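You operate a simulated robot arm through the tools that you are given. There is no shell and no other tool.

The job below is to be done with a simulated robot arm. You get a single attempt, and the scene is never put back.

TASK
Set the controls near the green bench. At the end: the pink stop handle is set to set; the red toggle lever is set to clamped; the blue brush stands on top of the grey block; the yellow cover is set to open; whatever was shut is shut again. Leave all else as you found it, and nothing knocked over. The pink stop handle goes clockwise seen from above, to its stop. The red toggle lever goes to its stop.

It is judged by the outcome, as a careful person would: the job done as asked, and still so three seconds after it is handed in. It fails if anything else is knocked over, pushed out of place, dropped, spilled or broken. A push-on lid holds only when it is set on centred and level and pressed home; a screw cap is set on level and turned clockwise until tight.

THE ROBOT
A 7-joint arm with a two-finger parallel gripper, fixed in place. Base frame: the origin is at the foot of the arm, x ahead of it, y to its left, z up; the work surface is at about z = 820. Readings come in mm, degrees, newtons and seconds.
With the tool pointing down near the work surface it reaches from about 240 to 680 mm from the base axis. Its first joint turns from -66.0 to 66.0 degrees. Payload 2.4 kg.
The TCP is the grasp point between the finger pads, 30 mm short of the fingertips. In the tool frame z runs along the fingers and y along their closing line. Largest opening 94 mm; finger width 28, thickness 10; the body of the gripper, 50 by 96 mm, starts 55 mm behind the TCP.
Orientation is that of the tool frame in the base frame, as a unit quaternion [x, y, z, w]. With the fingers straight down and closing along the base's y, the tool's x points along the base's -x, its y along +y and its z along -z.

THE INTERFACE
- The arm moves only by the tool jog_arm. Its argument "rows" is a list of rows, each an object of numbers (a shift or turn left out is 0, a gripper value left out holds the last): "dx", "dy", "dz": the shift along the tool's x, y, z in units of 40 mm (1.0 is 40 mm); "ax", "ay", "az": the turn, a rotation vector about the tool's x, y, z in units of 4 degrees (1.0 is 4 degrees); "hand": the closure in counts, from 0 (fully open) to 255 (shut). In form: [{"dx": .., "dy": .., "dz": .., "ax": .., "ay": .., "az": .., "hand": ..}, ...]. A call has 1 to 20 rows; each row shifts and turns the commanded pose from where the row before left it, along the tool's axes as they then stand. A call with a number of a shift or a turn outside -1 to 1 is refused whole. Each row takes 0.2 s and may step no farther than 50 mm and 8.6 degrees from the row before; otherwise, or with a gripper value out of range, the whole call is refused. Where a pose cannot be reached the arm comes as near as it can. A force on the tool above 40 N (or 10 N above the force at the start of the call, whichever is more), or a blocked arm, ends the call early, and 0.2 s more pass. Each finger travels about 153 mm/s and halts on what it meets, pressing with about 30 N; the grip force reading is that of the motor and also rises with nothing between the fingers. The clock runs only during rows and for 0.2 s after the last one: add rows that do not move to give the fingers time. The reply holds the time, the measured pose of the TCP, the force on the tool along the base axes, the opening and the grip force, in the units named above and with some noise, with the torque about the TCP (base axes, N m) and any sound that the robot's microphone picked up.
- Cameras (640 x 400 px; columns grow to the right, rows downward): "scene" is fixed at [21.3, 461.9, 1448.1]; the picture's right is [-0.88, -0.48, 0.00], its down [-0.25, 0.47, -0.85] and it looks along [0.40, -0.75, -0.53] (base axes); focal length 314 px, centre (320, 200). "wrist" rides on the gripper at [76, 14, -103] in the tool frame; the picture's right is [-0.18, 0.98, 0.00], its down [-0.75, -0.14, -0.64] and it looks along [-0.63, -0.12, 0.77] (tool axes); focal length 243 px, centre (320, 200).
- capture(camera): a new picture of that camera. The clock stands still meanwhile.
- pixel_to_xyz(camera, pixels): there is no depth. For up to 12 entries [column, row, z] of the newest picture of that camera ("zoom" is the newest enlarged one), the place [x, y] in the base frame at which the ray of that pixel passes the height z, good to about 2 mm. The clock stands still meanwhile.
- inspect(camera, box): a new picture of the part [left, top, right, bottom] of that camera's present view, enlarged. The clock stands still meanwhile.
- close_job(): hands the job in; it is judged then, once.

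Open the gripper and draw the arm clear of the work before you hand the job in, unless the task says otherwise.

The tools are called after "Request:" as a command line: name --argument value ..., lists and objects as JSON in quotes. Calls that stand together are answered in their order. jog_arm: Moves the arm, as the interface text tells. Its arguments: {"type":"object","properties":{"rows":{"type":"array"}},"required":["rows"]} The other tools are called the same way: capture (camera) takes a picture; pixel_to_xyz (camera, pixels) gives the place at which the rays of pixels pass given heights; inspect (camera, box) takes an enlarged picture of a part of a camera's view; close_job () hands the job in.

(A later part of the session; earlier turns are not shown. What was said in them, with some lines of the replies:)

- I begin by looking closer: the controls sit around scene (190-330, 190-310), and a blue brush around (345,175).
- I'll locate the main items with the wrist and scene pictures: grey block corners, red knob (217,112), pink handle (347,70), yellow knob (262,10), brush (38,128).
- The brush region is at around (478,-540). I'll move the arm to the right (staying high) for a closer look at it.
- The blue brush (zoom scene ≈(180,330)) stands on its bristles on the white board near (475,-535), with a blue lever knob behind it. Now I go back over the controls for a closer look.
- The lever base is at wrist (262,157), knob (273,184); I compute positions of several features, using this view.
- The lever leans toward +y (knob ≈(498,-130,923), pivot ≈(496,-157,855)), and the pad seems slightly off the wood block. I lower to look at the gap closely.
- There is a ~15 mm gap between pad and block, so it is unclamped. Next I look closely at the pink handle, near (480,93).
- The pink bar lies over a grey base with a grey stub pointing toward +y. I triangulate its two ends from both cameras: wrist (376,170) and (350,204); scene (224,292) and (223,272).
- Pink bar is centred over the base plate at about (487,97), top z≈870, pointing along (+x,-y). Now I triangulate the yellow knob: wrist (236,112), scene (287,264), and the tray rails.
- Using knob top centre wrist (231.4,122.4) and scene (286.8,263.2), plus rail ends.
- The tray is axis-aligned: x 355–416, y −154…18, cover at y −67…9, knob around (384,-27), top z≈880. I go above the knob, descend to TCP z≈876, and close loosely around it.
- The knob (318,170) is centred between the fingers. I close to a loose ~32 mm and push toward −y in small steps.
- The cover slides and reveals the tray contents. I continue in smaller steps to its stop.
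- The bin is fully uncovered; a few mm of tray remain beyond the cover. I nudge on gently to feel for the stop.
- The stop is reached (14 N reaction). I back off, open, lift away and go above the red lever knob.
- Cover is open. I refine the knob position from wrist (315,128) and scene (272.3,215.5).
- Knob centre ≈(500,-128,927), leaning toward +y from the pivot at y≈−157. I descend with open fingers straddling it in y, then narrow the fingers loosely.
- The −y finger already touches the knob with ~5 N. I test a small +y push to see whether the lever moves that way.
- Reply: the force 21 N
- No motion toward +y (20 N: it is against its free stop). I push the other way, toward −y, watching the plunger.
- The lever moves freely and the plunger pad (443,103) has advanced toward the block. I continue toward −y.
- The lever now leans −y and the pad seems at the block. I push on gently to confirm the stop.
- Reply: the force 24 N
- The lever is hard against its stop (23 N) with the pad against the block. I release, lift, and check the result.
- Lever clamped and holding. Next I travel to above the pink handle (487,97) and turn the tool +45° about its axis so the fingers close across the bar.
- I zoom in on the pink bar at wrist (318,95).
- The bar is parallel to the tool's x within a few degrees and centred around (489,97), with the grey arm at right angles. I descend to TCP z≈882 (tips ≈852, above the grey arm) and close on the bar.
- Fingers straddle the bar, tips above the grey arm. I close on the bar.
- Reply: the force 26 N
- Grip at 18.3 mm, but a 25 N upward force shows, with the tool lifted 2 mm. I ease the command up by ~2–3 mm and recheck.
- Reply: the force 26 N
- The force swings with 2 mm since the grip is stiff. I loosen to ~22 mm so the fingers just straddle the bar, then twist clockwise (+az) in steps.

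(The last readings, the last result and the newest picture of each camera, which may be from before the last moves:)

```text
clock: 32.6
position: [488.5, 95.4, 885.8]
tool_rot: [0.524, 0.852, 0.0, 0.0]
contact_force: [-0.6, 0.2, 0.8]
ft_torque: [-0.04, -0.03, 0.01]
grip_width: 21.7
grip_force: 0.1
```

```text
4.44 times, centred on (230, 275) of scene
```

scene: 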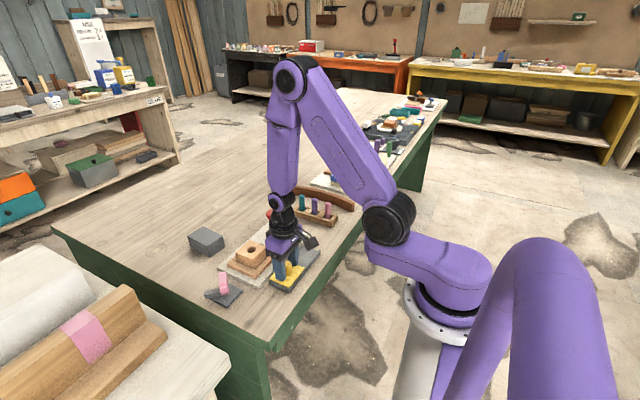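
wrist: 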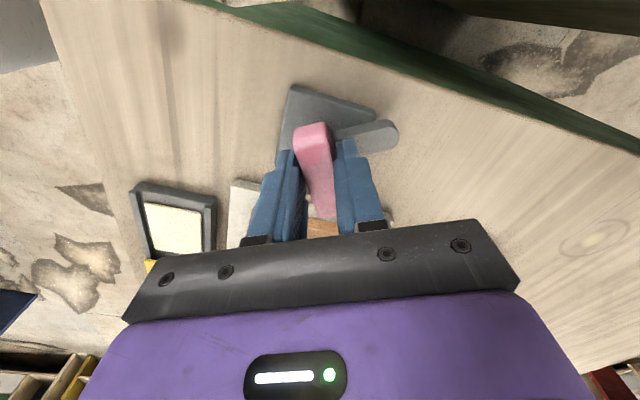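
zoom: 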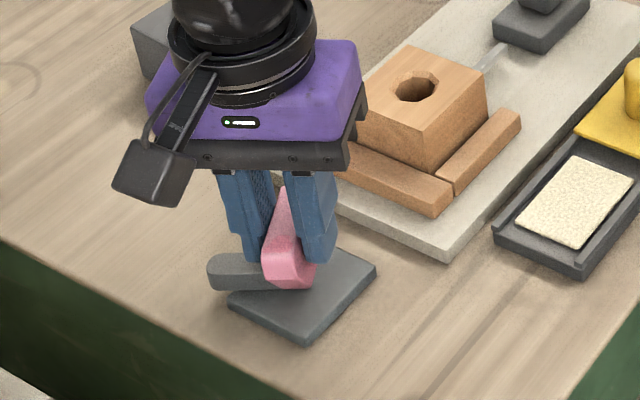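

Bar and grey arm turn together (scene zoom). I continue clockwise.

Request:
jog_arm --rows '[{"az": 0.9}, {"az": 0.9}, {"az": 0.9}, {"az": 0.9}, {"az": 0.9}, {"az": 0.9}, {"az": 0.9}, {}]'

Request:
capture --camera "wrist"

Request:
inspect --camera "scene" --box '[180, 230, 280, 320]'

```text
clock: 34.4
position: [488.6, 96.5, 884.5]
tool_rot: [0.697, 0.717, 0.0, 0.0]
contact_force: [1.8, 0.3, -0.7]
ft_torque: [0.01, -0.02, 0.01]
grip_width: 22.9
grip_force: 1.1
```

```text
taken
```

wrist: 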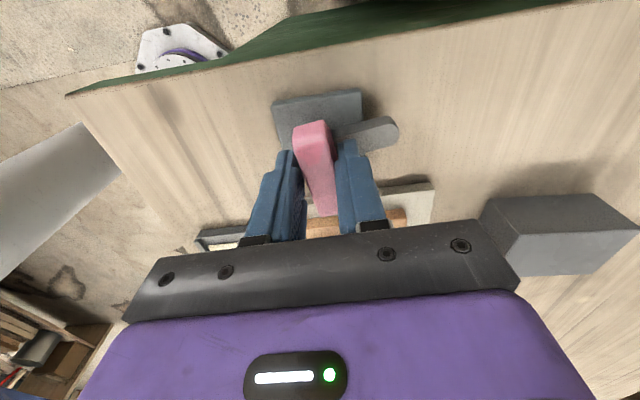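

```text
4.44 times, centred on (230, 275) of scene
```

zoom: 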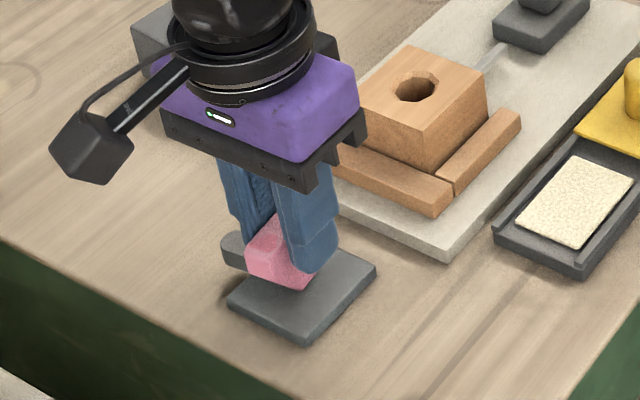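

Turning well (tool yaw ≈88°), no resistance. I continue clockwise until it resists.

Request:
jog_arm --rows '[{"az": 0.9}, {"az": 0.9}, {"az": 0.9}, {"az": 0.9}, {"az": 0.9}, {}]'

Request:
capture --camera "wrist"

Request:
inspect --camera "scene" --box '[180, 230, 280, 320]'

```text
clock: 35.8
position: [488.7, 96.9, 885.0]
tool_rot: [0.801, 0.599, 0.0, 0.001]
contact_force: [2.2, -0.9, -0.9]
ft_torque: [0.05, -0.05, 0.05]
grip_width: 23.2
grip_force: 1.2
```

```text
taken
```

wrist: 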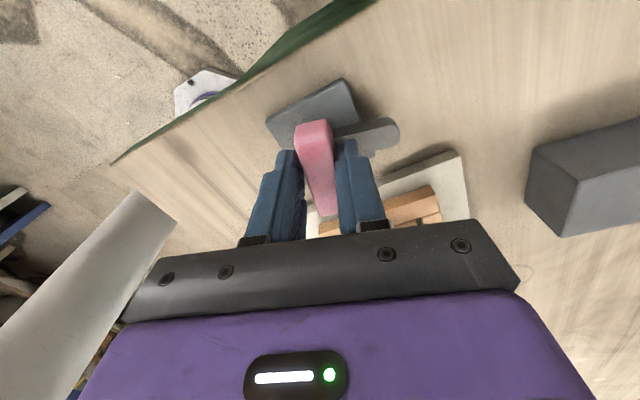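

```text
4.44 times, centred on (230, 275) of scene
```

zoom: 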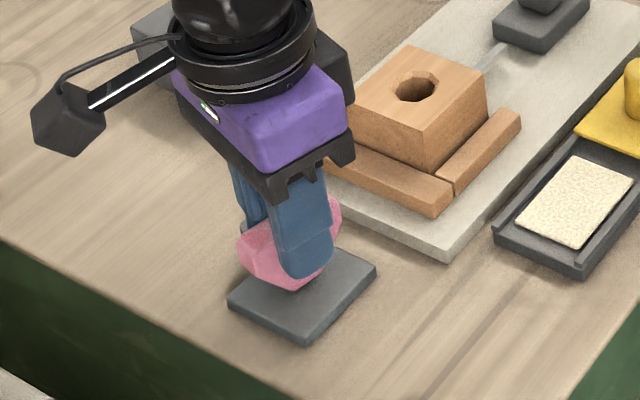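

Still free at tool yaw ≈106°. I continue.

Request:
jog_arm --rows '[{"az": 0.9}, {"az": 0.9}, {"az": 0.9}, {"az": 0.9}, {}]'

Request:
inspect --camera "wrist" --box '[230, 60, 430, 240]'

```text
clock: 37.0
position: [488.4, 96.5, 884.9]
tool_rot: [0.87, 0.493, 0.0, 0.0]
contact_force: [2.4, -0.9, 0.9]
ft_torque: [-0.02, -0.02, 0.05]
grip_width: 23.0
grip_force: 1.0
```

```text
2.22 times, centred on (330, 150) of wrist
```

zoom: 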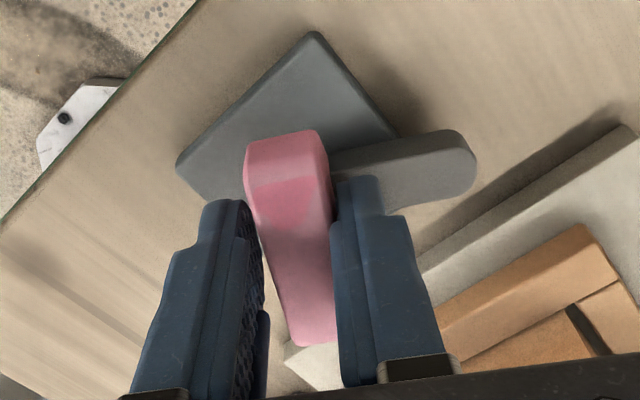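

Still free at ≈121°. Continue in steps.

Request:
jog_arm --rows '[{"az": 0.9}, {"az": 0.9}, {"az": 0.9}, {"az": 0.9}, {}]'

Request:
inspect --camera "wrist" --box '[230, 60, 430, 240]'

```text
clock: 38.2
position: [488.8, 97.7, 885.9]
tool_rot: [0.925, 0.381, 0.0, 0.0]
contact_force: [0.7, -1.7, -0.2]
ft_torque: [-0.02, -0.02, 0.02]
grip_width: 22.9
grip_force: 0.9
```

```text
2.22 times, centred on (330, 150) of wrist
```

zoom: 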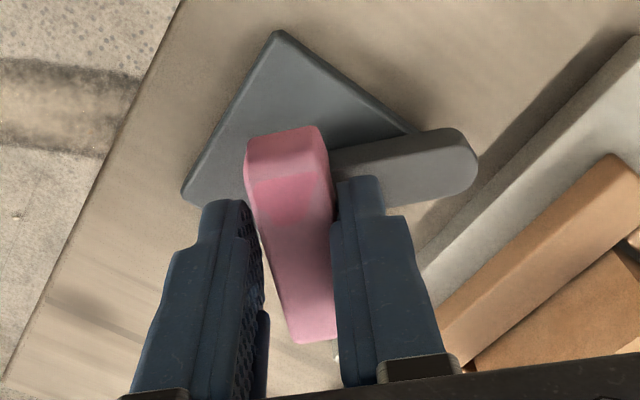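

At ≈135°, still free. I continue with smaller steps and watch the reaction.

Request:
jog_arm --rows '[{"az": 0.8}, {"az": 0.8}, {}]'

Request:
inspect --camera "wrist" --box '[230, 60, 430, 240]'

```text
clock: 39.0
position: [489.5, 96.7, 886.0]
tool_rot: [0.944, 0.33, 0.001, 0.001]
contact_force: [5.0, -2.1, 1.3]
ft_torque: [-0.02, -0.02, 0.11]
grip_width: 24.5
grip_force: 2.9
```

```text
2.22 times, centred on (330, 150) of wrist
```

zoom: 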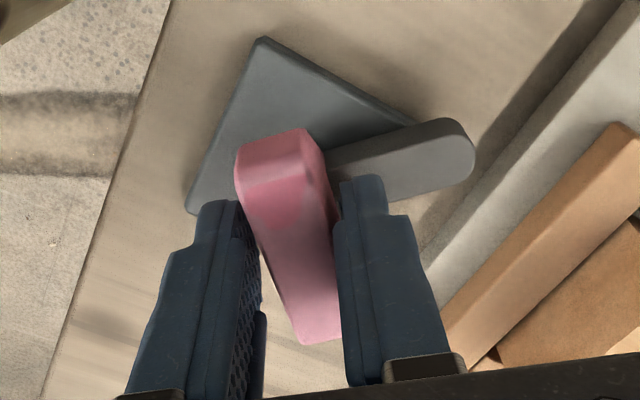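

The bar now lags the fingers and grip widens to 24.5 mm — likely the stop. I twist a little more to confirm.

Request:
jog_arm --rows '[{"az": 0.6}, {"az": 0.5}, {}]'

Request:
inspect --camera "wrist" --box '[230, 60, 430, 240]'

```text
clock: 39.8
position: [489.7, 96.5, 885.9]
tool_rot: [0.956, 0.292, 0.001, 0.0]
contact_force: [7.8, -4.3, 3.0]
ft_torque: [-0.08, -0.1, 0.18]
grip_width: 25.7
grip_force: 4.0
```

```text
2.22 times, centred on (330, 150) of wrist
```

zoom: 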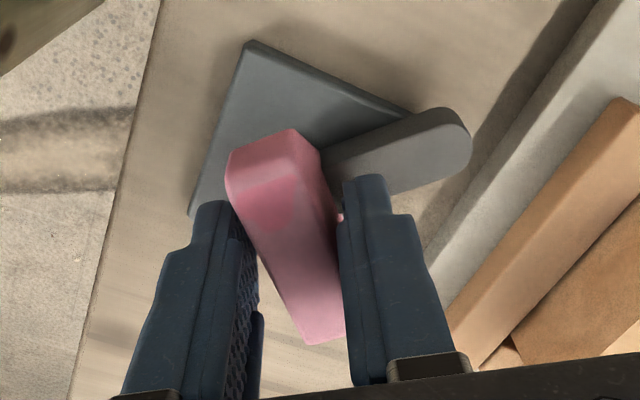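

Resistance rises and the bar no longer follows. One more small twist to be sure it's the hard stop.

Request:
jog_arm --rows '[{"az": 0.6}, {"az": 0.6}, {"hand": 210}, {}, {}]'

Request:
inspect --camera "wrist" --box '[230, 60, 430, 240]'

```text
clock: 41.0
position: [489.4, 95.4, 883.7]
tool_rot: [0.967, 0.253, 0.002, 0.001]
contact_force: [17.7, -16.0, 2.4]
ft_torque: [-0.31, -0.03, 1.3]
grip_width: 25.4
grip_force: 45.0
```

```text
2.22 times, centred on (330, 150) of wrist
```

zoom: 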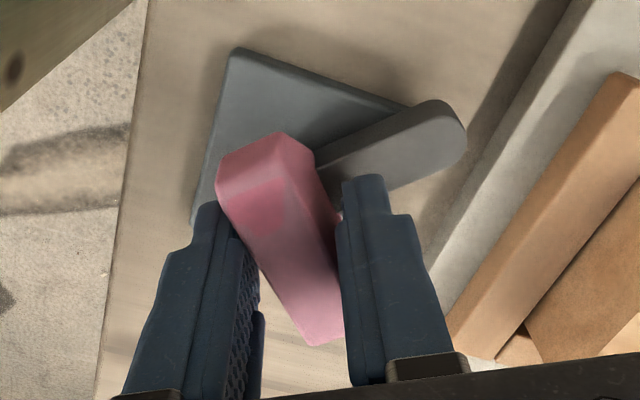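

1.3 N·m with no movement: it is at its stop. I open the fingers, lift off, and check.

Request:
jog_arm --rows '[{"hand": 190}, {"hand": 60}, {}, {"dz": -0.8}, {"dz": -0.8}, {"dz": -0.8}, {"dz": -0.8}, {"hand": 0}, {}]'

Request:
capture --camera "wrist"

Request:
inspect --camera "scene" --box '[180, 230, 280, 320]'

```text
clock: 43.0
position: [488.6, 96.0, 1013.4]
tool_rot: [0.967, 0.253, 0.001, 0.0]
contact_force: [0.0, 0.8, -0.3]
ft_torque: [-0.02, 0.02, 0.02]
grip_width: 93.8
grip_force: 0.1
```

```text
taken
```

wrist: 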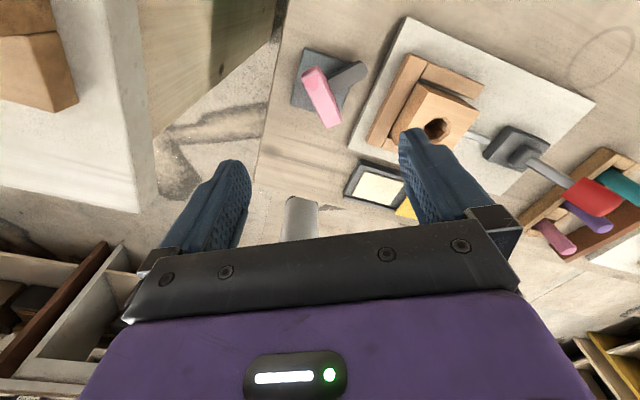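

```text
4.44 times, centred on (230, 275) of scene
```

zoom: 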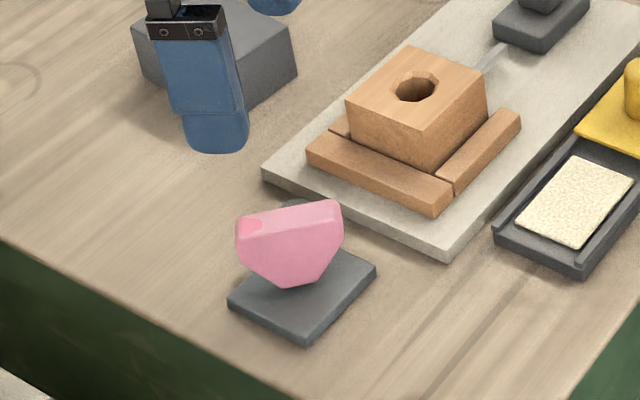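

The pink handle now sits at its stop, quarter turn clockwise. I turn the wrist back by ~103° (to yaw ≈48°, radial to the brush), in place at height.

Request:
jog_arm --rows '[{"az": -1, "dz": -0.2}, {"az": -1, "dz": -0.2}, {"az": -1, "dz": -0.2}, {"az": -1, "dz": -0.2}, {"az": -1, "dz": -0.2}, {"az": -1}, {"az": -1}, {"az": -1}, {"az": -1}, {"az": -1}, {"az": -1}, {"az": -1}, {"az": -1}, {"az": -1}, {"az": -1}, {"az": -1}, {"az": -1}, {"az": -1}, {"az": -1}, {"az": -1}]'

Request:
jog_arm --rows '[{"az": -1}, {"az": -1}, {"az": -1}, {"az": -1}, {"az": -1}, {"az": -0.7}, {}]'

```text
clock: 47.2
position: [488.6, 96.8, 1052.9]
tool_rot: [0.579, 0.816, 0.001, 0.0]
contact_force: [-0.7, 0.1, 0.2]
ft_torque: [-0.02, -0.02, -0.01]
grip_width: 93.9
grip_force: 0.1
```

```text
clock: 48.8
position: [488.7, 96.4, 1053.1]
tool_rot: [0.406, 0.914, 0.0, 0.0]
contact_force: [0.2, -0.1, -0.2]
ft_torque: [-0.01, 0.0, 0.01]
grip_width: 94.2
grip_force: 0.0
```

Now I travel toward the brush at height, to about (330,-370,1050).

Request:
jog_arm --rows '[{"dx": -0.498, "dy": -0.896}, {"dx": -0.498, "dy": -0.896}, {"dx": -0.498, "dy": -0.896}, {"dx": -0.498, "dy": -0.896}, {"dx": -0.498, "dy": -0.896}, {"dx": -0.498, "dy": -0.896}, {"dx": -0.498, "dy": -0.896}, {"dx": -0.498, "dy": -0.896}, {"dx": -0.498, "dy": -0.896}, {"dx": -0.498, "dy": -0.896}, {"dx": -0.498, "dy": -0.896}, {"dx": -0.498, "dy": -0.896}, {}]'

Request:
capture --camera "wrist"

Request:
capture --camera "scene"

```text
clock: 51.6
position: [330.1, -369.6, 1054.8]
tool_rot: [0.405, 0.914, 0.0, 0.001]
contact_force: [0.5, 0.2, 0.1]
ft_torque: [-0.01, -0.05, 0.0]
grip_width: 94.2
grip_force: 0.1
```

```text
taken
```

wrist: 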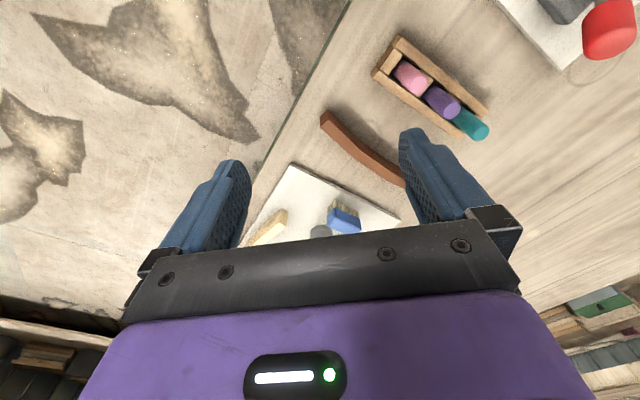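

```text
taken
```

scene: 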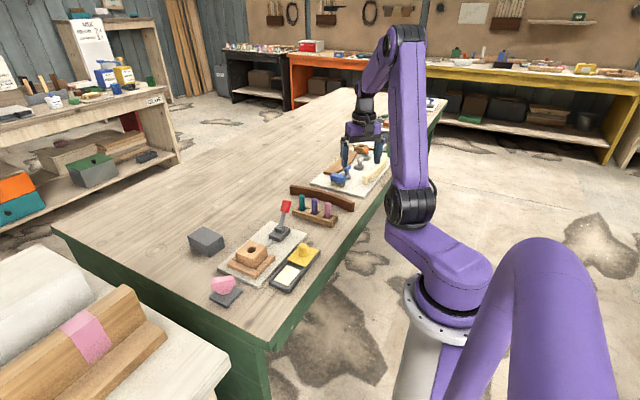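

Request:
inspect --camera "wrist" --box '[260, 170, 420, 250]'

Request:
inspect --camera "scene" --box '[310, 150, 390, 200]'

Request:
pixel_to_xyz --camera "wrist" --pixels '[[345, 215, 860], [345, 215, 840]]'

```text
4.00 times, centred on (340, 210) of wrist
```

zoom: 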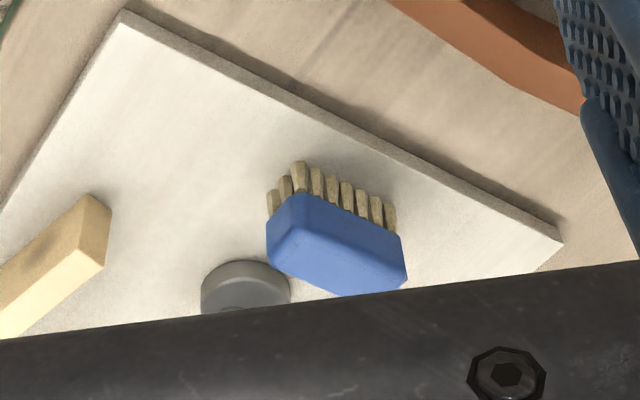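

```text
8.00 times, centred on (350, 175) of scene
```

zoom: 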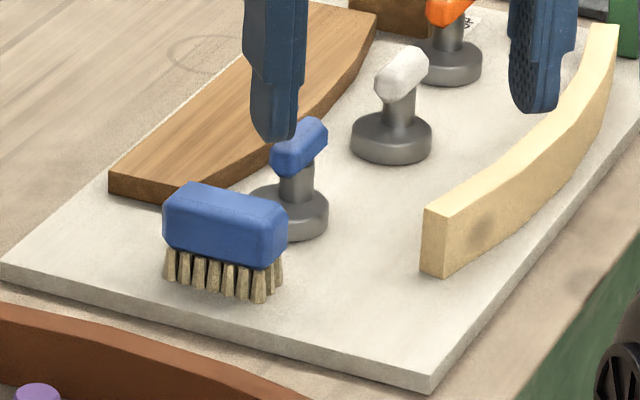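

```text
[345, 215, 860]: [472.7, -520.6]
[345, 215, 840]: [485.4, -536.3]
```

The brush body (scene zoom (225,225)) has its long axis roughly along base x; the lever stands behind it (−y). I'll grip its ends with the fingers closing along base x: turn +42° and move to about (475,-380).

Request:
jog_arm --rows '[{"az": 0.96}, {"az": 0.96}, {"az": 0.96}, {"az": 0.96}, {"az": 0.96}, {"az": 0.96}, {"az": 0.96}, {"az": 0.96}, {"az": 0.96}, {"az": 0.96}, {"az": 0.92}, {"dy": 0.9}, {"dy": 0.9}, {"dy": 0.9}, {"dy": 0.9}, {}]'

Request:
capture --camera "wrist"

Request:
pixel_to_xyz --camera "scene" --pixels '[[338.1, 178.1, 850], [338.1, 178.1, 870], [332, 184.5, 845], [346, 186, 845]]'

```text
clock: 55.0
position: [474.9, -369.3, 1052.9]
tool_rot: [0.707, 0.707, 0.001, 0.0]
contact_force: [-0.1, -0.1, 1.2]
ft_torque: [-0.01, 0.02, 0.0]
grip_width: 94.3
grip_force: 0.1
```

```text
taken
```

wrist: 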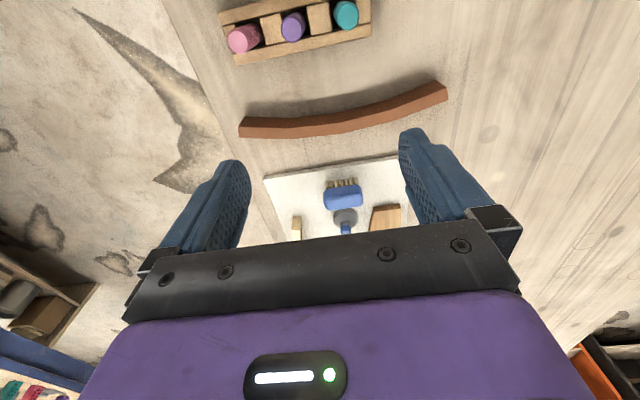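

```text
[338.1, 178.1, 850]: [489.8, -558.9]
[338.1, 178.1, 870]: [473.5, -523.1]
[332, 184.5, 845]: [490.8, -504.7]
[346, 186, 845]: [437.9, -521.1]
```

Request:
inspect --camera "wrist" --box '[260, 140, 420, 240]'

Request:
pixel_to_xyz --camera "wrist" --pixels '[[343, 196, 860], [343, 196, 870], [324, 200, 860], [361, 196, 860], [345, 215, 835], [264, 178, 828]]'

```text
4.00 times, centred on (340, 190) of wrist
```

zoom: 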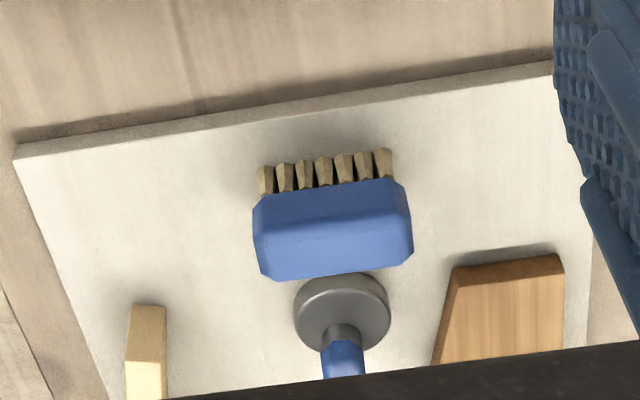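

```text
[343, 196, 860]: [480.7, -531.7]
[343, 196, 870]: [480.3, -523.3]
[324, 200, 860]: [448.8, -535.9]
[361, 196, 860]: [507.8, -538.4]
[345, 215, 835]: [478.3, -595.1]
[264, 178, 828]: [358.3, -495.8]
```

I check neighbours' clearances: dark plank near corner (373,207), pale strip end (292–301,217), lever disc front edge (345,208).

Request:
pixel_to_xyz --camera "wrist" --pixels '[[373.5, 207, 848], [401, 203, 848], [371, 206, 828], [291.5, 218, 845], [301.5, 217, 845], [345, 208.5, 838], [321, 189, 850], [362, 185, 850], [324, 189, 830], [359, 184.5, 830], [323.5, 205, 875], [363, 205, 875]]'

Request:
inspect --camera "scene" --box '[305, 145, 375, 195]'

```text
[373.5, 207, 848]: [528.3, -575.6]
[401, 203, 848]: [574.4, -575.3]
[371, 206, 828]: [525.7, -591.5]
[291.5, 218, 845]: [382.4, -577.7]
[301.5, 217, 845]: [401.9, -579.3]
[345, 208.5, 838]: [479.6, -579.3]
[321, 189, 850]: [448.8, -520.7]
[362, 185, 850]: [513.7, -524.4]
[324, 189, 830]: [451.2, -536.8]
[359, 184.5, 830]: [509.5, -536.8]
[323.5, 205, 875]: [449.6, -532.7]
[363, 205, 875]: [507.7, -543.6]
```

```text
8.00 times, centred on (340, 170) of scene
```

zoom: 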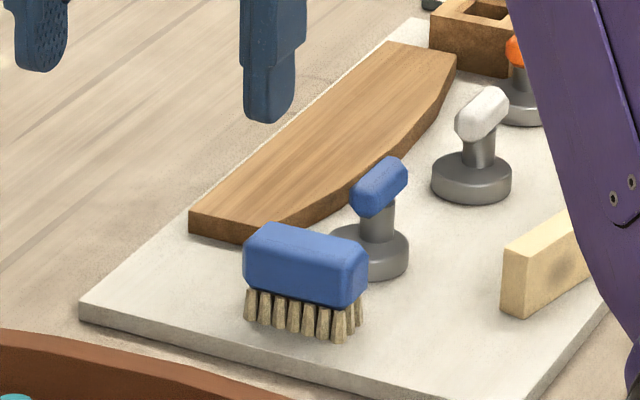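

Brush centre ≈(480,-530), body x 450–510, bristles from z≈830, body ≈849–877. Since it's ~715 mm out, I tilt the tool 24° outward about its closing axis and move above it.

Request:
jog_arm --rows '[{"ay": -1}, {"ay": -1}, {"ay": -1}, {"ay": -1}, {"ay": -1}, {"ay": -1}, {}, {"dx": -0.546, "dy": 0.025, "dz": 0.752}, {"dx": -0.546, "dy": 0.025, "dz": 0.752}, {"dx": -0.546, "dy": 0.025, "dz": 0.752}, {"dx": -0.546, "dy": 0.025, "dz": 0.752}, {}]'

Request:
capture --camera "wrist"

Request:
inspect --camera "scene" --box '[300, 110, 400, 200]'

```text
clock: 57.6
position: [477.7, -497.0, 978.8]
tool_rot: [0.692, 0.691, -0.147, 0.148]
contact_force: [1.3, 0.0, -0.1]
ft_torque: [-0.02, 0.02, 0.0]
grip_width: 94.1
grip_force: 0.2
```

```text
taken
```

wrist: 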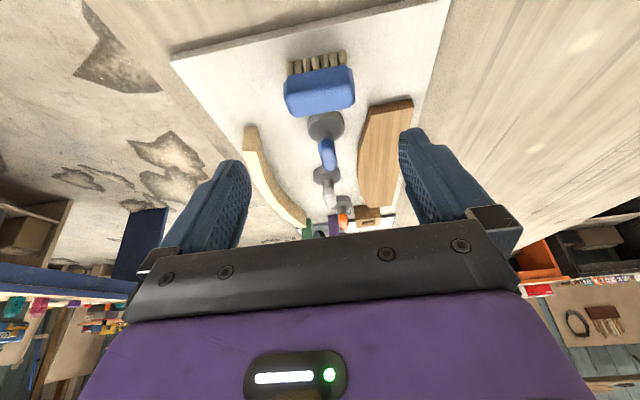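

```text
4.44 times, centred on (350, 155) of scene
```

zoom: 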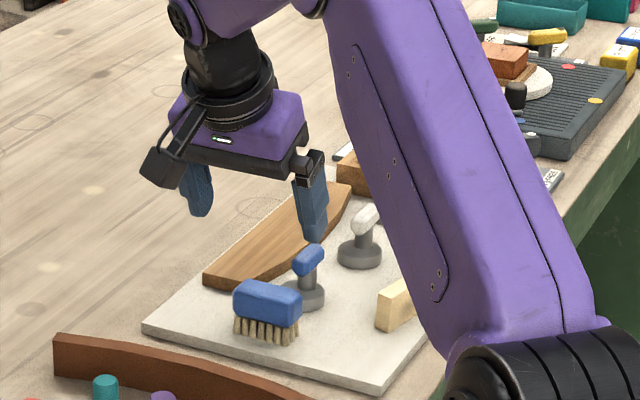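

Good view of the brush now; I zoom to refine its centre and orientation.

Request:
inspect --camera "wrist" --box '[260, 30, 420, 130]'

```text
4.00 times, centred on (340, 80) of wrist
```

zoom: 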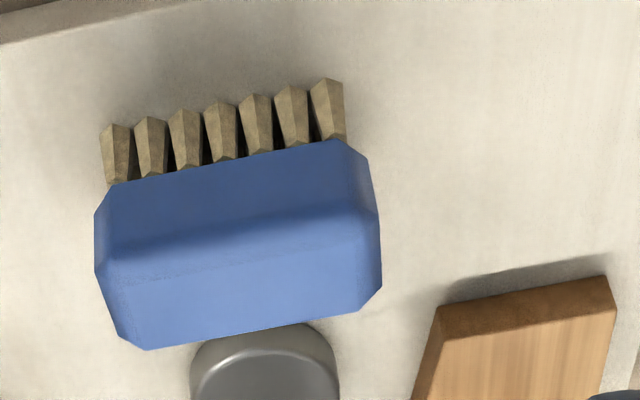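

Request:
pixel_to_xyz --camera "wrist" --pixels '[[285.75, 62, 829], [341.25, 50.5, 829], [288.75, 93.75, 877], [350.5, 83.75, 877], [297, 117, 877], [350.5, 106, 877], [283.7, 90, 865], [355, 88, 865], [289, 76, 850], [345, 65, 850]]'

Request:
inspect --camera "scene" --box '[325, 165, 365, 195]'

```text
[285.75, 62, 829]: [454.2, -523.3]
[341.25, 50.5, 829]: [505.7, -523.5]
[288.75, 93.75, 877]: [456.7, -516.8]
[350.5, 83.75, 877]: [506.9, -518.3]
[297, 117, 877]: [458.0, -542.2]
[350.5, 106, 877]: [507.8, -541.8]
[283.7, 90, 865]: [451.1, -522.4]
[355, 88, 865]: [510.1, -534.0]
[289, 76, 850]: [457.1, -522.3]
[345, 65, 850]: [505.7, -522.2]
```

```text
13.33 times, centred on (345, 180) of scene
```

zoom: 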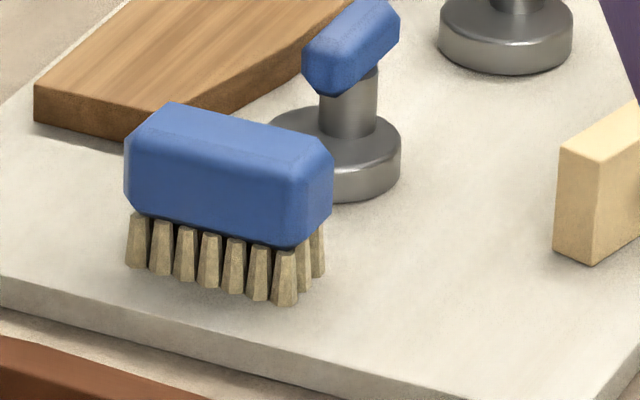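

The brush is aligned with x, centre ≈(480.5,-530). I move over it and descend to TCP z≈870, then check before closing.

Request:
jog_arm --rows '[{"dx": -0.13, "dy": 0.035, "dz": 0.725}, {"dx": -0.13, "dy": 0.035, "dz": 0.725}, {"dx": 0.203, "dz": 0.457}, {"dx": 0.203, "dz": 0.457}, {"dx": 0.203, "dz": 0.457}, {}]'

Request:
capture --camera "wrist"

Request:
inspect --camera "scene" --box '[310, 130, 380, 195]'

```text
clock: 59.0
position: [481.4, -531.5, 870.5]
tool_rot: [0.692, 0.691, -0.147, 0.147]
contact_force: [-0.8, 0.4, 0.0]
ft_torque: [0.03, -0.03, -0.01]
grip_width: 93.8
grip_force: 0.0
```

```text
taken
```

wrist: 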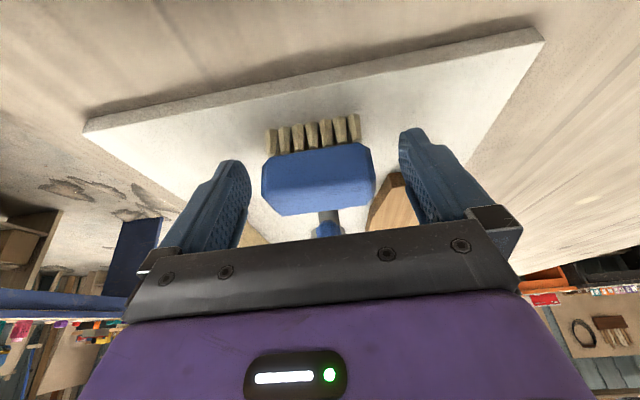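

```text
6.15 times, centred on (345, 162) of scene
```

zoom: 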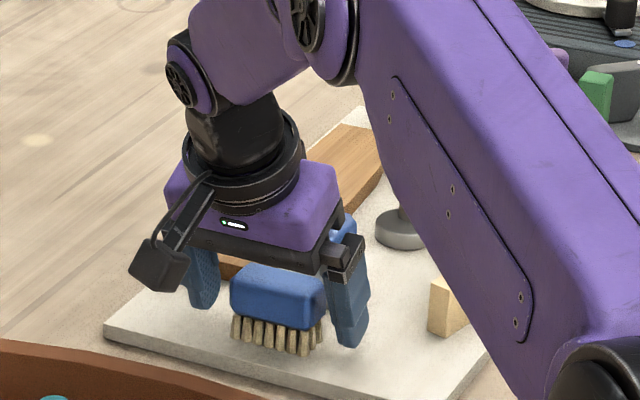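

Brush centred between the fingers; I close on its ends.

Request:
jog_arm --rows '[{"hand": 80}, {"hand": 95}, {"hand": 130}, {"hand": 255}, {}, {}]'

Request:
inspect --camera "wrist" --box '[220, 80, 440, 240]'

```text
clock: 60.4
position: [481.3, -530.4, 871.3]
tool_rot: [0.692, 0.691, -0.147, 0.147]
contact_force: [-0.1, -0.3, -0.1]
ft_torque: [-0.02, -0.02, -0.01]
grip_width: 63.6
grip_force: 30.3
```

```text
2.50 times, centred on (330, 160) of wrist
```

zoom: 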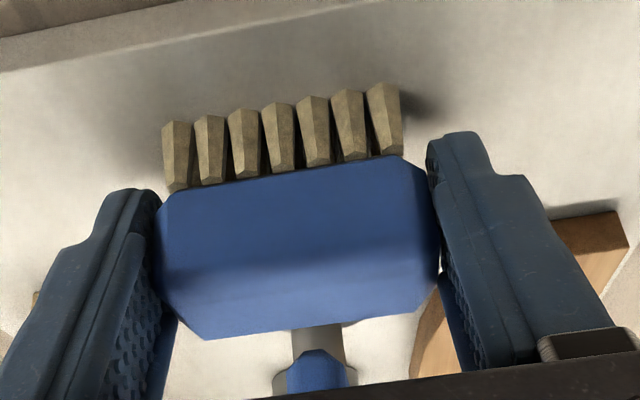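

Gripped at 63.6 mm with 30 N. I lift straight up, slowly at first, and check.

Request:
jog_arm --rows '[{"dx": -0.1, "dz": -0.228}, {"dx": -0.2, "dz": -0.457}, {"dx": -0.2, "dz": -0.457}, {"dx": -0.3, "dz": -0.685}, {"dx": -0.4, "dz": -0.913}, {}]'

Request:
capture --camera "wrist"

Request:
inspect --camera "scene" --box '[290, 100, 400, 200]'

```text
clock: 61.8
position: [481.0, -530.3, 988.8]
tool_rot: [0.691, 0.692, -0.147, 0.147]
contact_force: [0.3, -0.3, -2.1]
ft_torque: [-0.01, 0.01, -0.02]
grip_width: 63.8
grip_force: 29.6
```

```text
taken
```

wrist: 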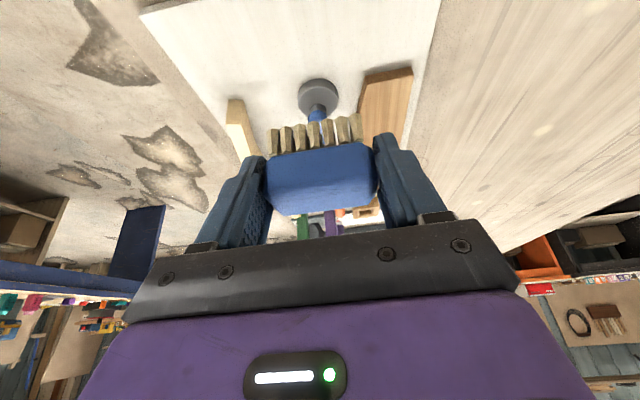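

```text
4.00 times, centred on (345, 150) of scene
```

zoom: 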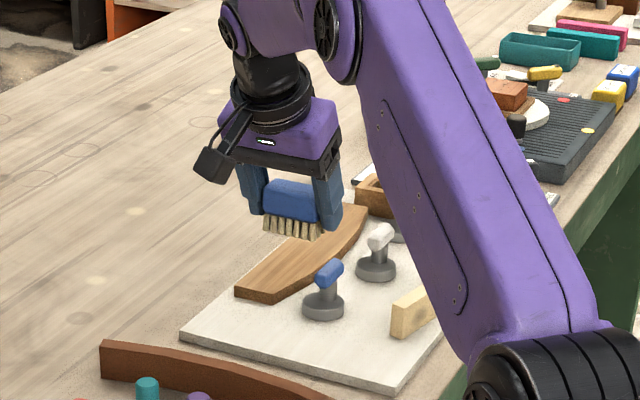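

The brush is held upright. Before travelling, I compute the grey block's top corners from the scene view.

Request:
inspect --camera "scene" --box '[170, 210, 250, 270]'

```text
6.67 times, centred on (210, 240) of scene
```

zoom: 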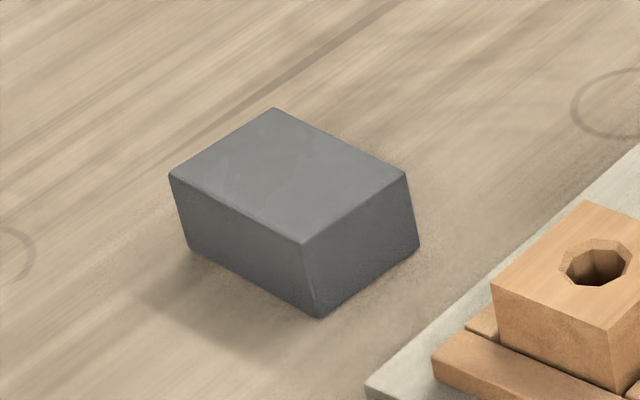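

Request:
pixel_to_xyz --camera "zoom" --pixels '[[190, 247, 820], [320, 318, 820], [419, 247, 820], [170, 176, 860], [274, 108, 860], [404, 174, 860], [303, 244, 860], [170, 176, 855], [274, 108, 855], [404, 174, 855], [303, 244, 855]]'

```text
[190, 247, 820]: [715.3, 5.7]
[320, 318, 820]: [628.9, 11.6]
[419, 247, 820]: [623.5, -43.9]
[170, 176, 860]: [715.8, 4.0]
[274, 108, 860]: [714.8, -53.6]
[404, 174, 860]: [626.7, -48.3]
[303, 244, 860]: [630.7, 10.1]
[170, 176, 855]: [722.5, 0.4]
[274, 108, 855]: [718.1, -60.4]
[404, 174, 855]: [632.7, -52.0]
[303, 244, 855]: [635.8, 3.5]
```

The block top spans x≈627–716, y≈−50…8 at z≈860, long axis along x — matches the brush orientation. I carry the brush in an unchanged orientation toward (660,-21), first half.

Request:
jog_arm --rows '[{"dx": -0.2, "dz": -0.457}, {"dx": 0.4, "dy": 0.16, "dz": -0.185}, {"dx": 0.83, "dy": 0.32, "dz": -0.37}, {"dx": 0.83, "dy": 0.32, "dz": -0.37}, {"dx": 0.83, "dy": 0.32, "dz": -0.37}, {"dx": 0.83, "dy": 0.32, "dz": -0.37}, {"dx": 0.83, "dy": 0.32, "dz": -0.37}, {"dx": 0.83, "dy": 0.32, "dz": -0.37}, {}]'

Request:
capture --camera "scene"

```text
clock: 63.8
position: [562.8, -293.8, 1008.9]
tool_rot: [0.692, 0.691, -0.148, 0.147]
contact_force: [-0.3, -0.5, -0.2]
ft_torque: [-0.01, -0.03, -0.01]
grip_width: 63.5
grip_force: 30.3
```

```text
taken
```

scene: 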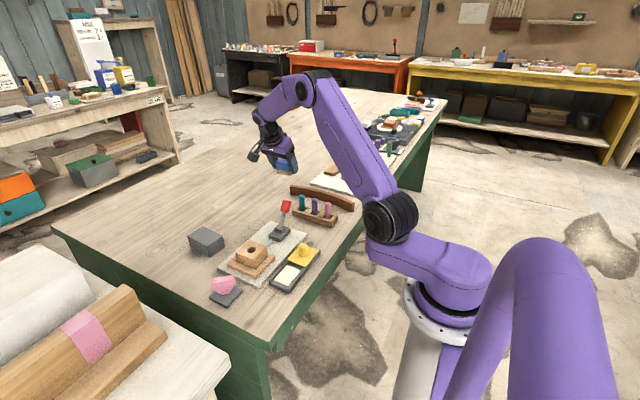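

Tracking well, brush stable. I carry on to above the block.

Request:
jog_arm --rows '[{"dx": 0.779, "dy": 0.31, "dz": -0.347}, {"dx": 0.779, "dy": 0.31, "dz": -0.347}, {"dx": 0.779, "dy": 0.31, "dz": -0.347}, {"dx": 0.779, "dy": 0.31, "dz": -0.347}, {"dx": 0.779, "dy": 0.31, "dz": -0.347}, {"dx": 0.779, "dy": 0.31, "dz": -0.347}, {"dx": 0.779, "dy": 0.31, "dz": -0.347}, {"dx": 0.779, "dy": 0.31, "dz": -0.347}, {}, {}]'

Request:
capture --camera "wrist"

Request:
inspect --camera "scene" --box '[150, 140, 270, 260]'

```text
clock: 66.0
position: [663.6, -20.3, 1010.2]
tool_rot: [0.692, 0.692, -0.147, 0.147]
contact_force: [-0.6, 0.8, -0.1]
ft_torque: [0.0, 0.0, 0.0]
grip_width: 63.8
grip_force: 29.3
```

```text
taken
```

wrist: 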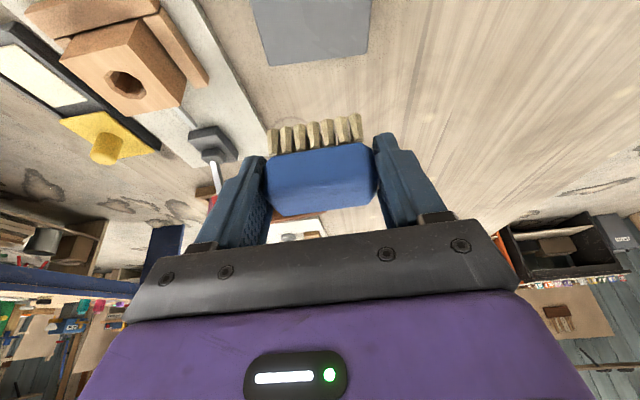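

```text
3.33 times, centred on (210, 200) of scene
```

zoom: 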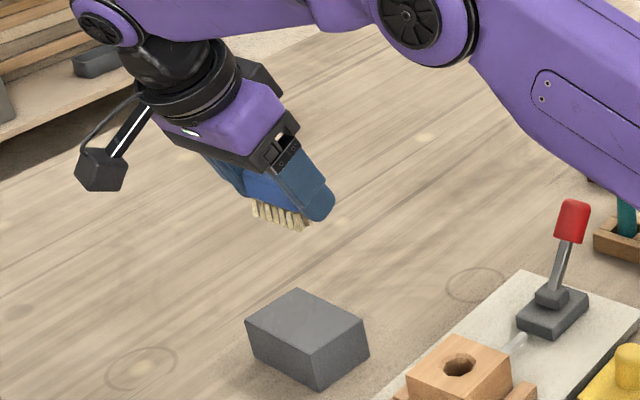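

I verify the block's visible corners from here: (272,66), (366,54), (250,0), (371,0).

Request:
pixel_to_xyz --camera "wrist" --pixels '[[273, 65, 860], [365, 53, 860], [263, 40, 860], [369, 25, 860]]'

Request:
inspect --camera "wrist" --box '[240, 0, 400, 100]'

```text
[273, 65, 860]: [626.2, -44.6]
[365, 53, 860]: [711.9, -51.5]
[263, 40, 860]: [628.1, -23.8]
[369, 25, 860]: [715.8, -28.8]
```

```text
4.00 times, centred on (320, 50) of wrist
```

zoom: 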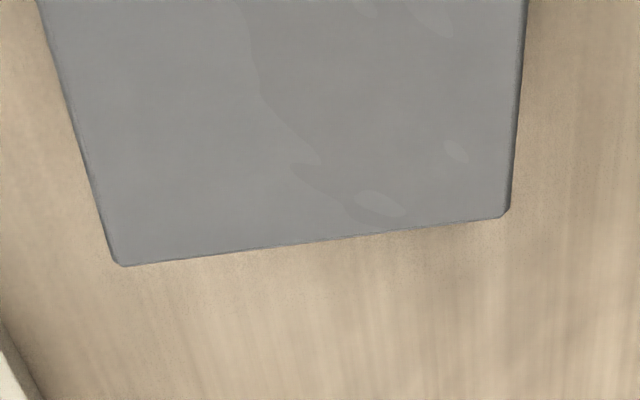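

Block confirmed, centre ≈(671,-20). I lower the brush to just above the block (TCP z≈908).

Request:
jog_arm --rows '[{"dx": 0.203, "dy": 0.022, "dz": 0.468}, {"dx": 0.203, "dy": 0.022, "dz": 0.468}, {"dx": 0.203, "dy": 0.022, "dz": 0.468}, {"dx": 0.203, "dy": 0.022, "dz": 0.468}, {"dx": 0.203, "dy": 0.022, "dz": 0.468}, {}]'

Request:
capture --camera "wrist"

Request:
inspect --camera "scene" --box '[160, 190, 260, 270]'

```text
clock: 67.4
position: [667.4, -20.3, 906.9]
tool_rot: [0.692, 0.692, -0.147, 0.146]
contact_force: [0.6, 0.5, -1.1]
ft_torque: [-0.01, -0.01, -0.02]
grip_width: 64.0
grip_force: 30.0
```

```text
taken
```

wrist: 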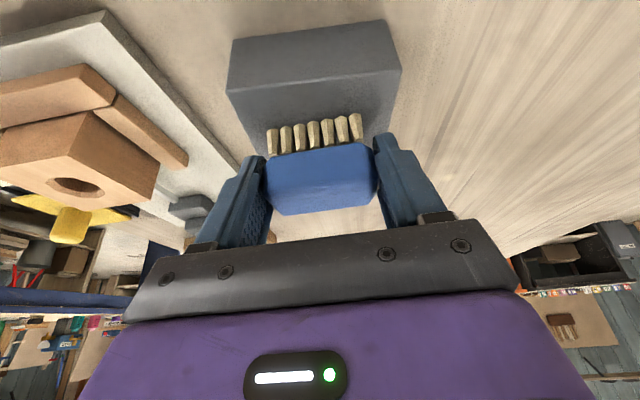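

```text
5.00 times, centred on (210, 230) of scene
```

zoom: 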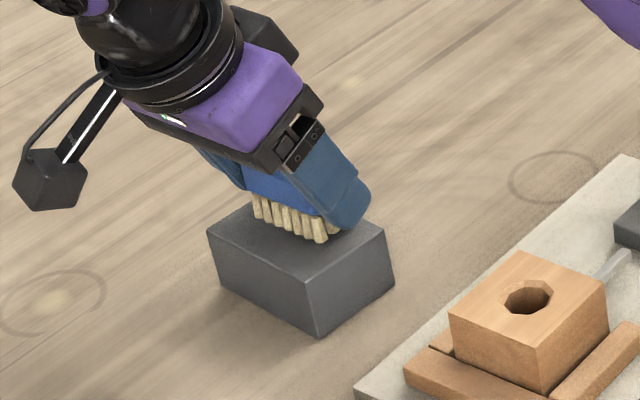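

The brush hangs a few mm above the block, well placed. I lower in ~1.5 mm steps watching the force.

Request:
jog_arm --rows '[{"dx": 0.0153, "dz": 0.0343}, {"dx": 0.0153, "dz": 0.0343}, {}]'

```text
clock: 68.2
position: [666.5, -21.9, 905.3]
tool_rot: [0.692, 0.692, -0.146, 0.147]
contact_force: [0.1, -0.2, -0.8]
ft_torque: [0.03, -0.02, 0.0]
grip_width: 63.8
grip_force: 30.0
```

No contact yet (−0.8 N); I continue down in small steps.

Request:
jog_arm --rows '[{"dx": 0.0153, "dz": 0.0343}, {"dx": 0.0153, "dz": 0.0343}, {}]'

```text
clock: 69.0
position: [667.5, -21.4, 902.9]
tool_rot: [0.692, 0.692, -0.146, 0.148]
contact_force: [-2.7, 0.0, 11.1]
ft_torque: [-0.02, 0.2, -0.01]
grip_width: 63.5
grip_force: 29.8
```

Contact: 11 N upward, the brush rests on the block. I ease a touch up and open the fingers.

Request:
jog_arm --rows '[{"dx": -0.005, "dz": -0.012}, {"hand": 76}, {"hand": 60}, {"hand": 30}, {"hand": 0}, {}]'

Request:
capture --camera "wrist"

Request:
inspect --camera "scene" --box '[160, 190, 260, 270]'

```text
clock: 70.4
position: [666.4, -22.4, 902.9]
tool_rot: [0.692, 0.692, -0.146, 0.148]
contact_force: [0.7, -0.8, 0.2]
ft_torque: [0.0, 0.0, 0.02]
grip_width: 93.9
grip_force: 0.0
```

```text
taken
```

wrist: 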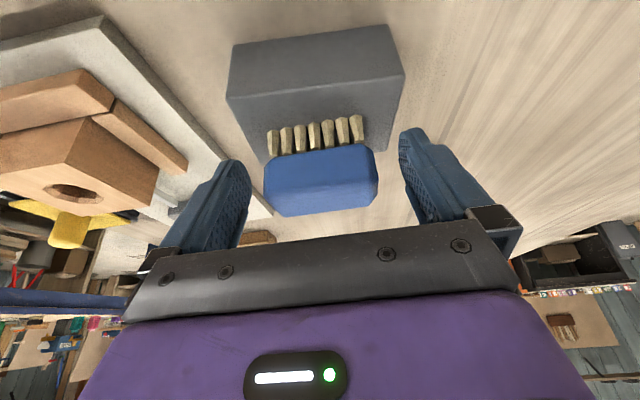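

```text
5.00 times, centred on (210, 230) of scene
```

zoom: 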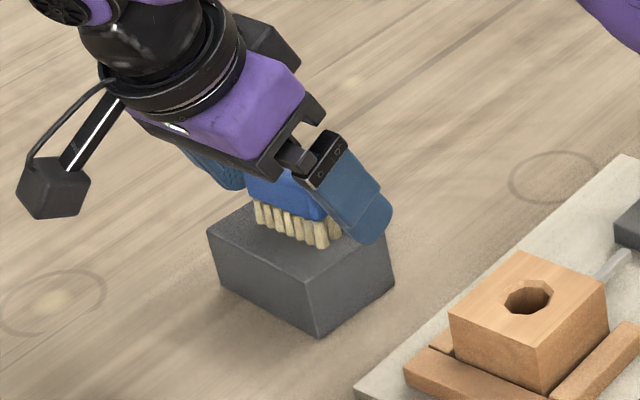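

The brush stands on its own. I retreat along the finger axis, up and away.

Request:
jog_arm --rows '[{"dz": -0.3}, {"dz": -0.6}, {"dz": -0.9}, {"dz": -0.9}, {"dz": -0.9}, {"dz": -0.9}, {}]'

Request:
capture --camera "wrist"

Request:
inspect --camera "scene" --box '[160, 180, 340, 310]'

```text
clock: 72.0
position: [666.6, 49.1, 1068.4]
tool_rot: [0.691, 0.692, -0.147, 0.147]
contact_force: [0.0, 1.1, -0.8]
ft_torque: [0.01, 0.01, -0.02]
grip_width: 93.8
grip_force: 0.2
```

```text
taken
```

wrist: 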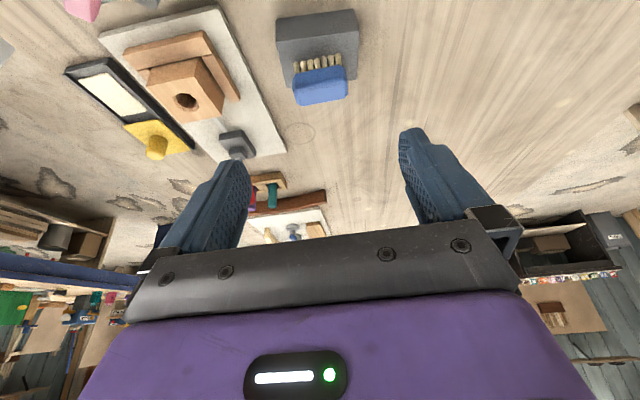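

```text
3.08 times, centred on (250, 245) of scene
```

zoom: 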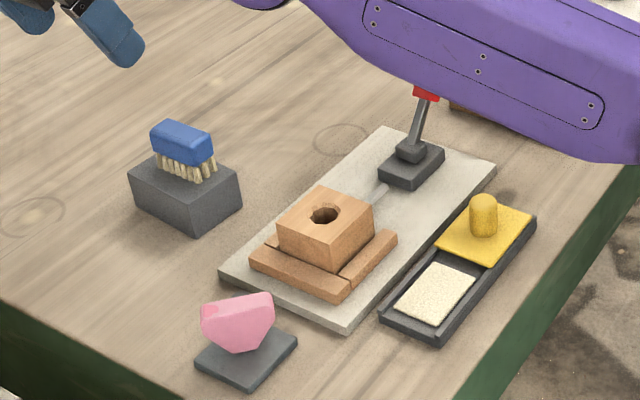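

Everything looks right: brush on the block, cover open, handle turned, lever clamped. I raise the arm, untilt and draw it back clear for a final check.

Request:
jog_arm --rows '[{"dx": -0.4, "dz": -0.9}, {"dx": -0.4, "dz": -0.9}, {"dx": -0.4, "dz": -0.9}, {"dx": -0.4, "dz": -0.9}, {"ay": 1}, {"ay": 1}, {"ay": 1}, {"ay": 1}, {"ay": 1}, {"ay": 1}, {"dy": -0.9}, {"dy": -0.9}, {"dy": -0.9}, {"dy": -0.9}, {"dy": -0.9}, {}]'

Request:
capture --camera "scene"

Request:
inspect --camera "scene" --box '[170, 180, 350, 310]'

Request:
capture --camera "wrist"

```text
clock: 75.4
position: [436.7, 40.6, 1198.4]
tool_rot: [0.707, 0.707, 0.0, 0.0]
contact_force: [0.2, 0.4, -0.5]
ft_torque: [0.03, -0.05, 0.0]
grip_width: 94.1
grip_force: 0.0
out of reach, approached as far as the arm can: row 1, 2, 3, 4
```

```text
taken
```

scene: 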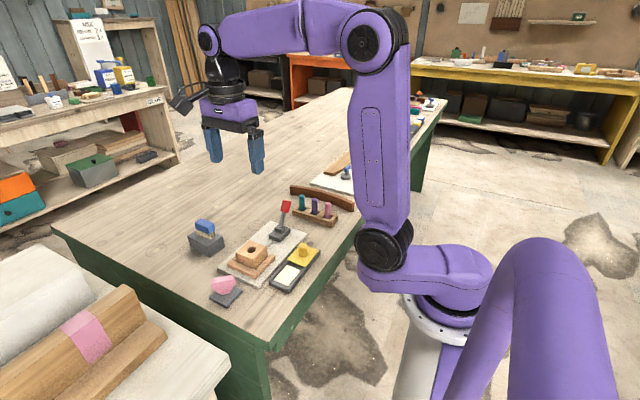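

```text
3.08 times, centred on (260, 245) of scene
```

zoom: 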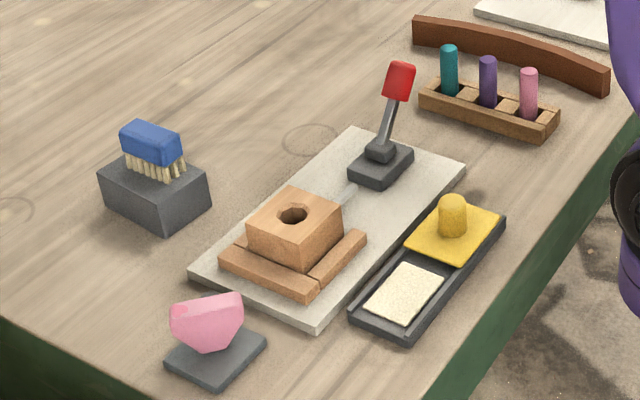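

```text
taken
```

wrist: 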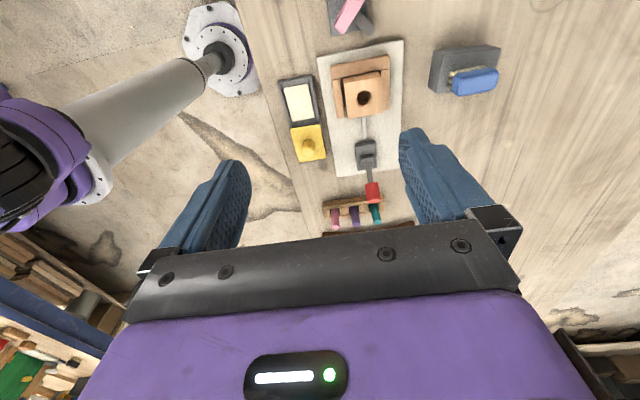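

Final pictures show the pink handle turned to its stop and the red lever clamped with its pad on the block. The yellow cover is open, the brush stands on the grey block, and nothing else has been disturbed. The gripper is open and clear, so I hand the job in.

Request:
close_job

```text
The job is handed in.
```

The job is done and handed in. The last pictures before hand-in showed everything in place, though I haven't seen the judge's result.

- **Pink stop handle:** turned about a quarter turn clockwise. It stopped moving and held against 1.3 N·m of further twist.
- **Red toggle lever:** pushed away from the wooden block until it stopped at about 23 N. The clamp's pad now sits against the block.
- **Blue brush:** stands upright on its bristles near the middle of the grey block. To reach it I had to tilt the gripper about 24°.
- **Yellow cover:** slid fully open to its stop, with the tray underneath uncovered.
- **Shut again:** the cover was the only shut thing I opened. The task wants it open, so there was nothing to close again.

I saw nothing knocked over or pushed out of place. The gripper is open and the arm is clear of the bench.
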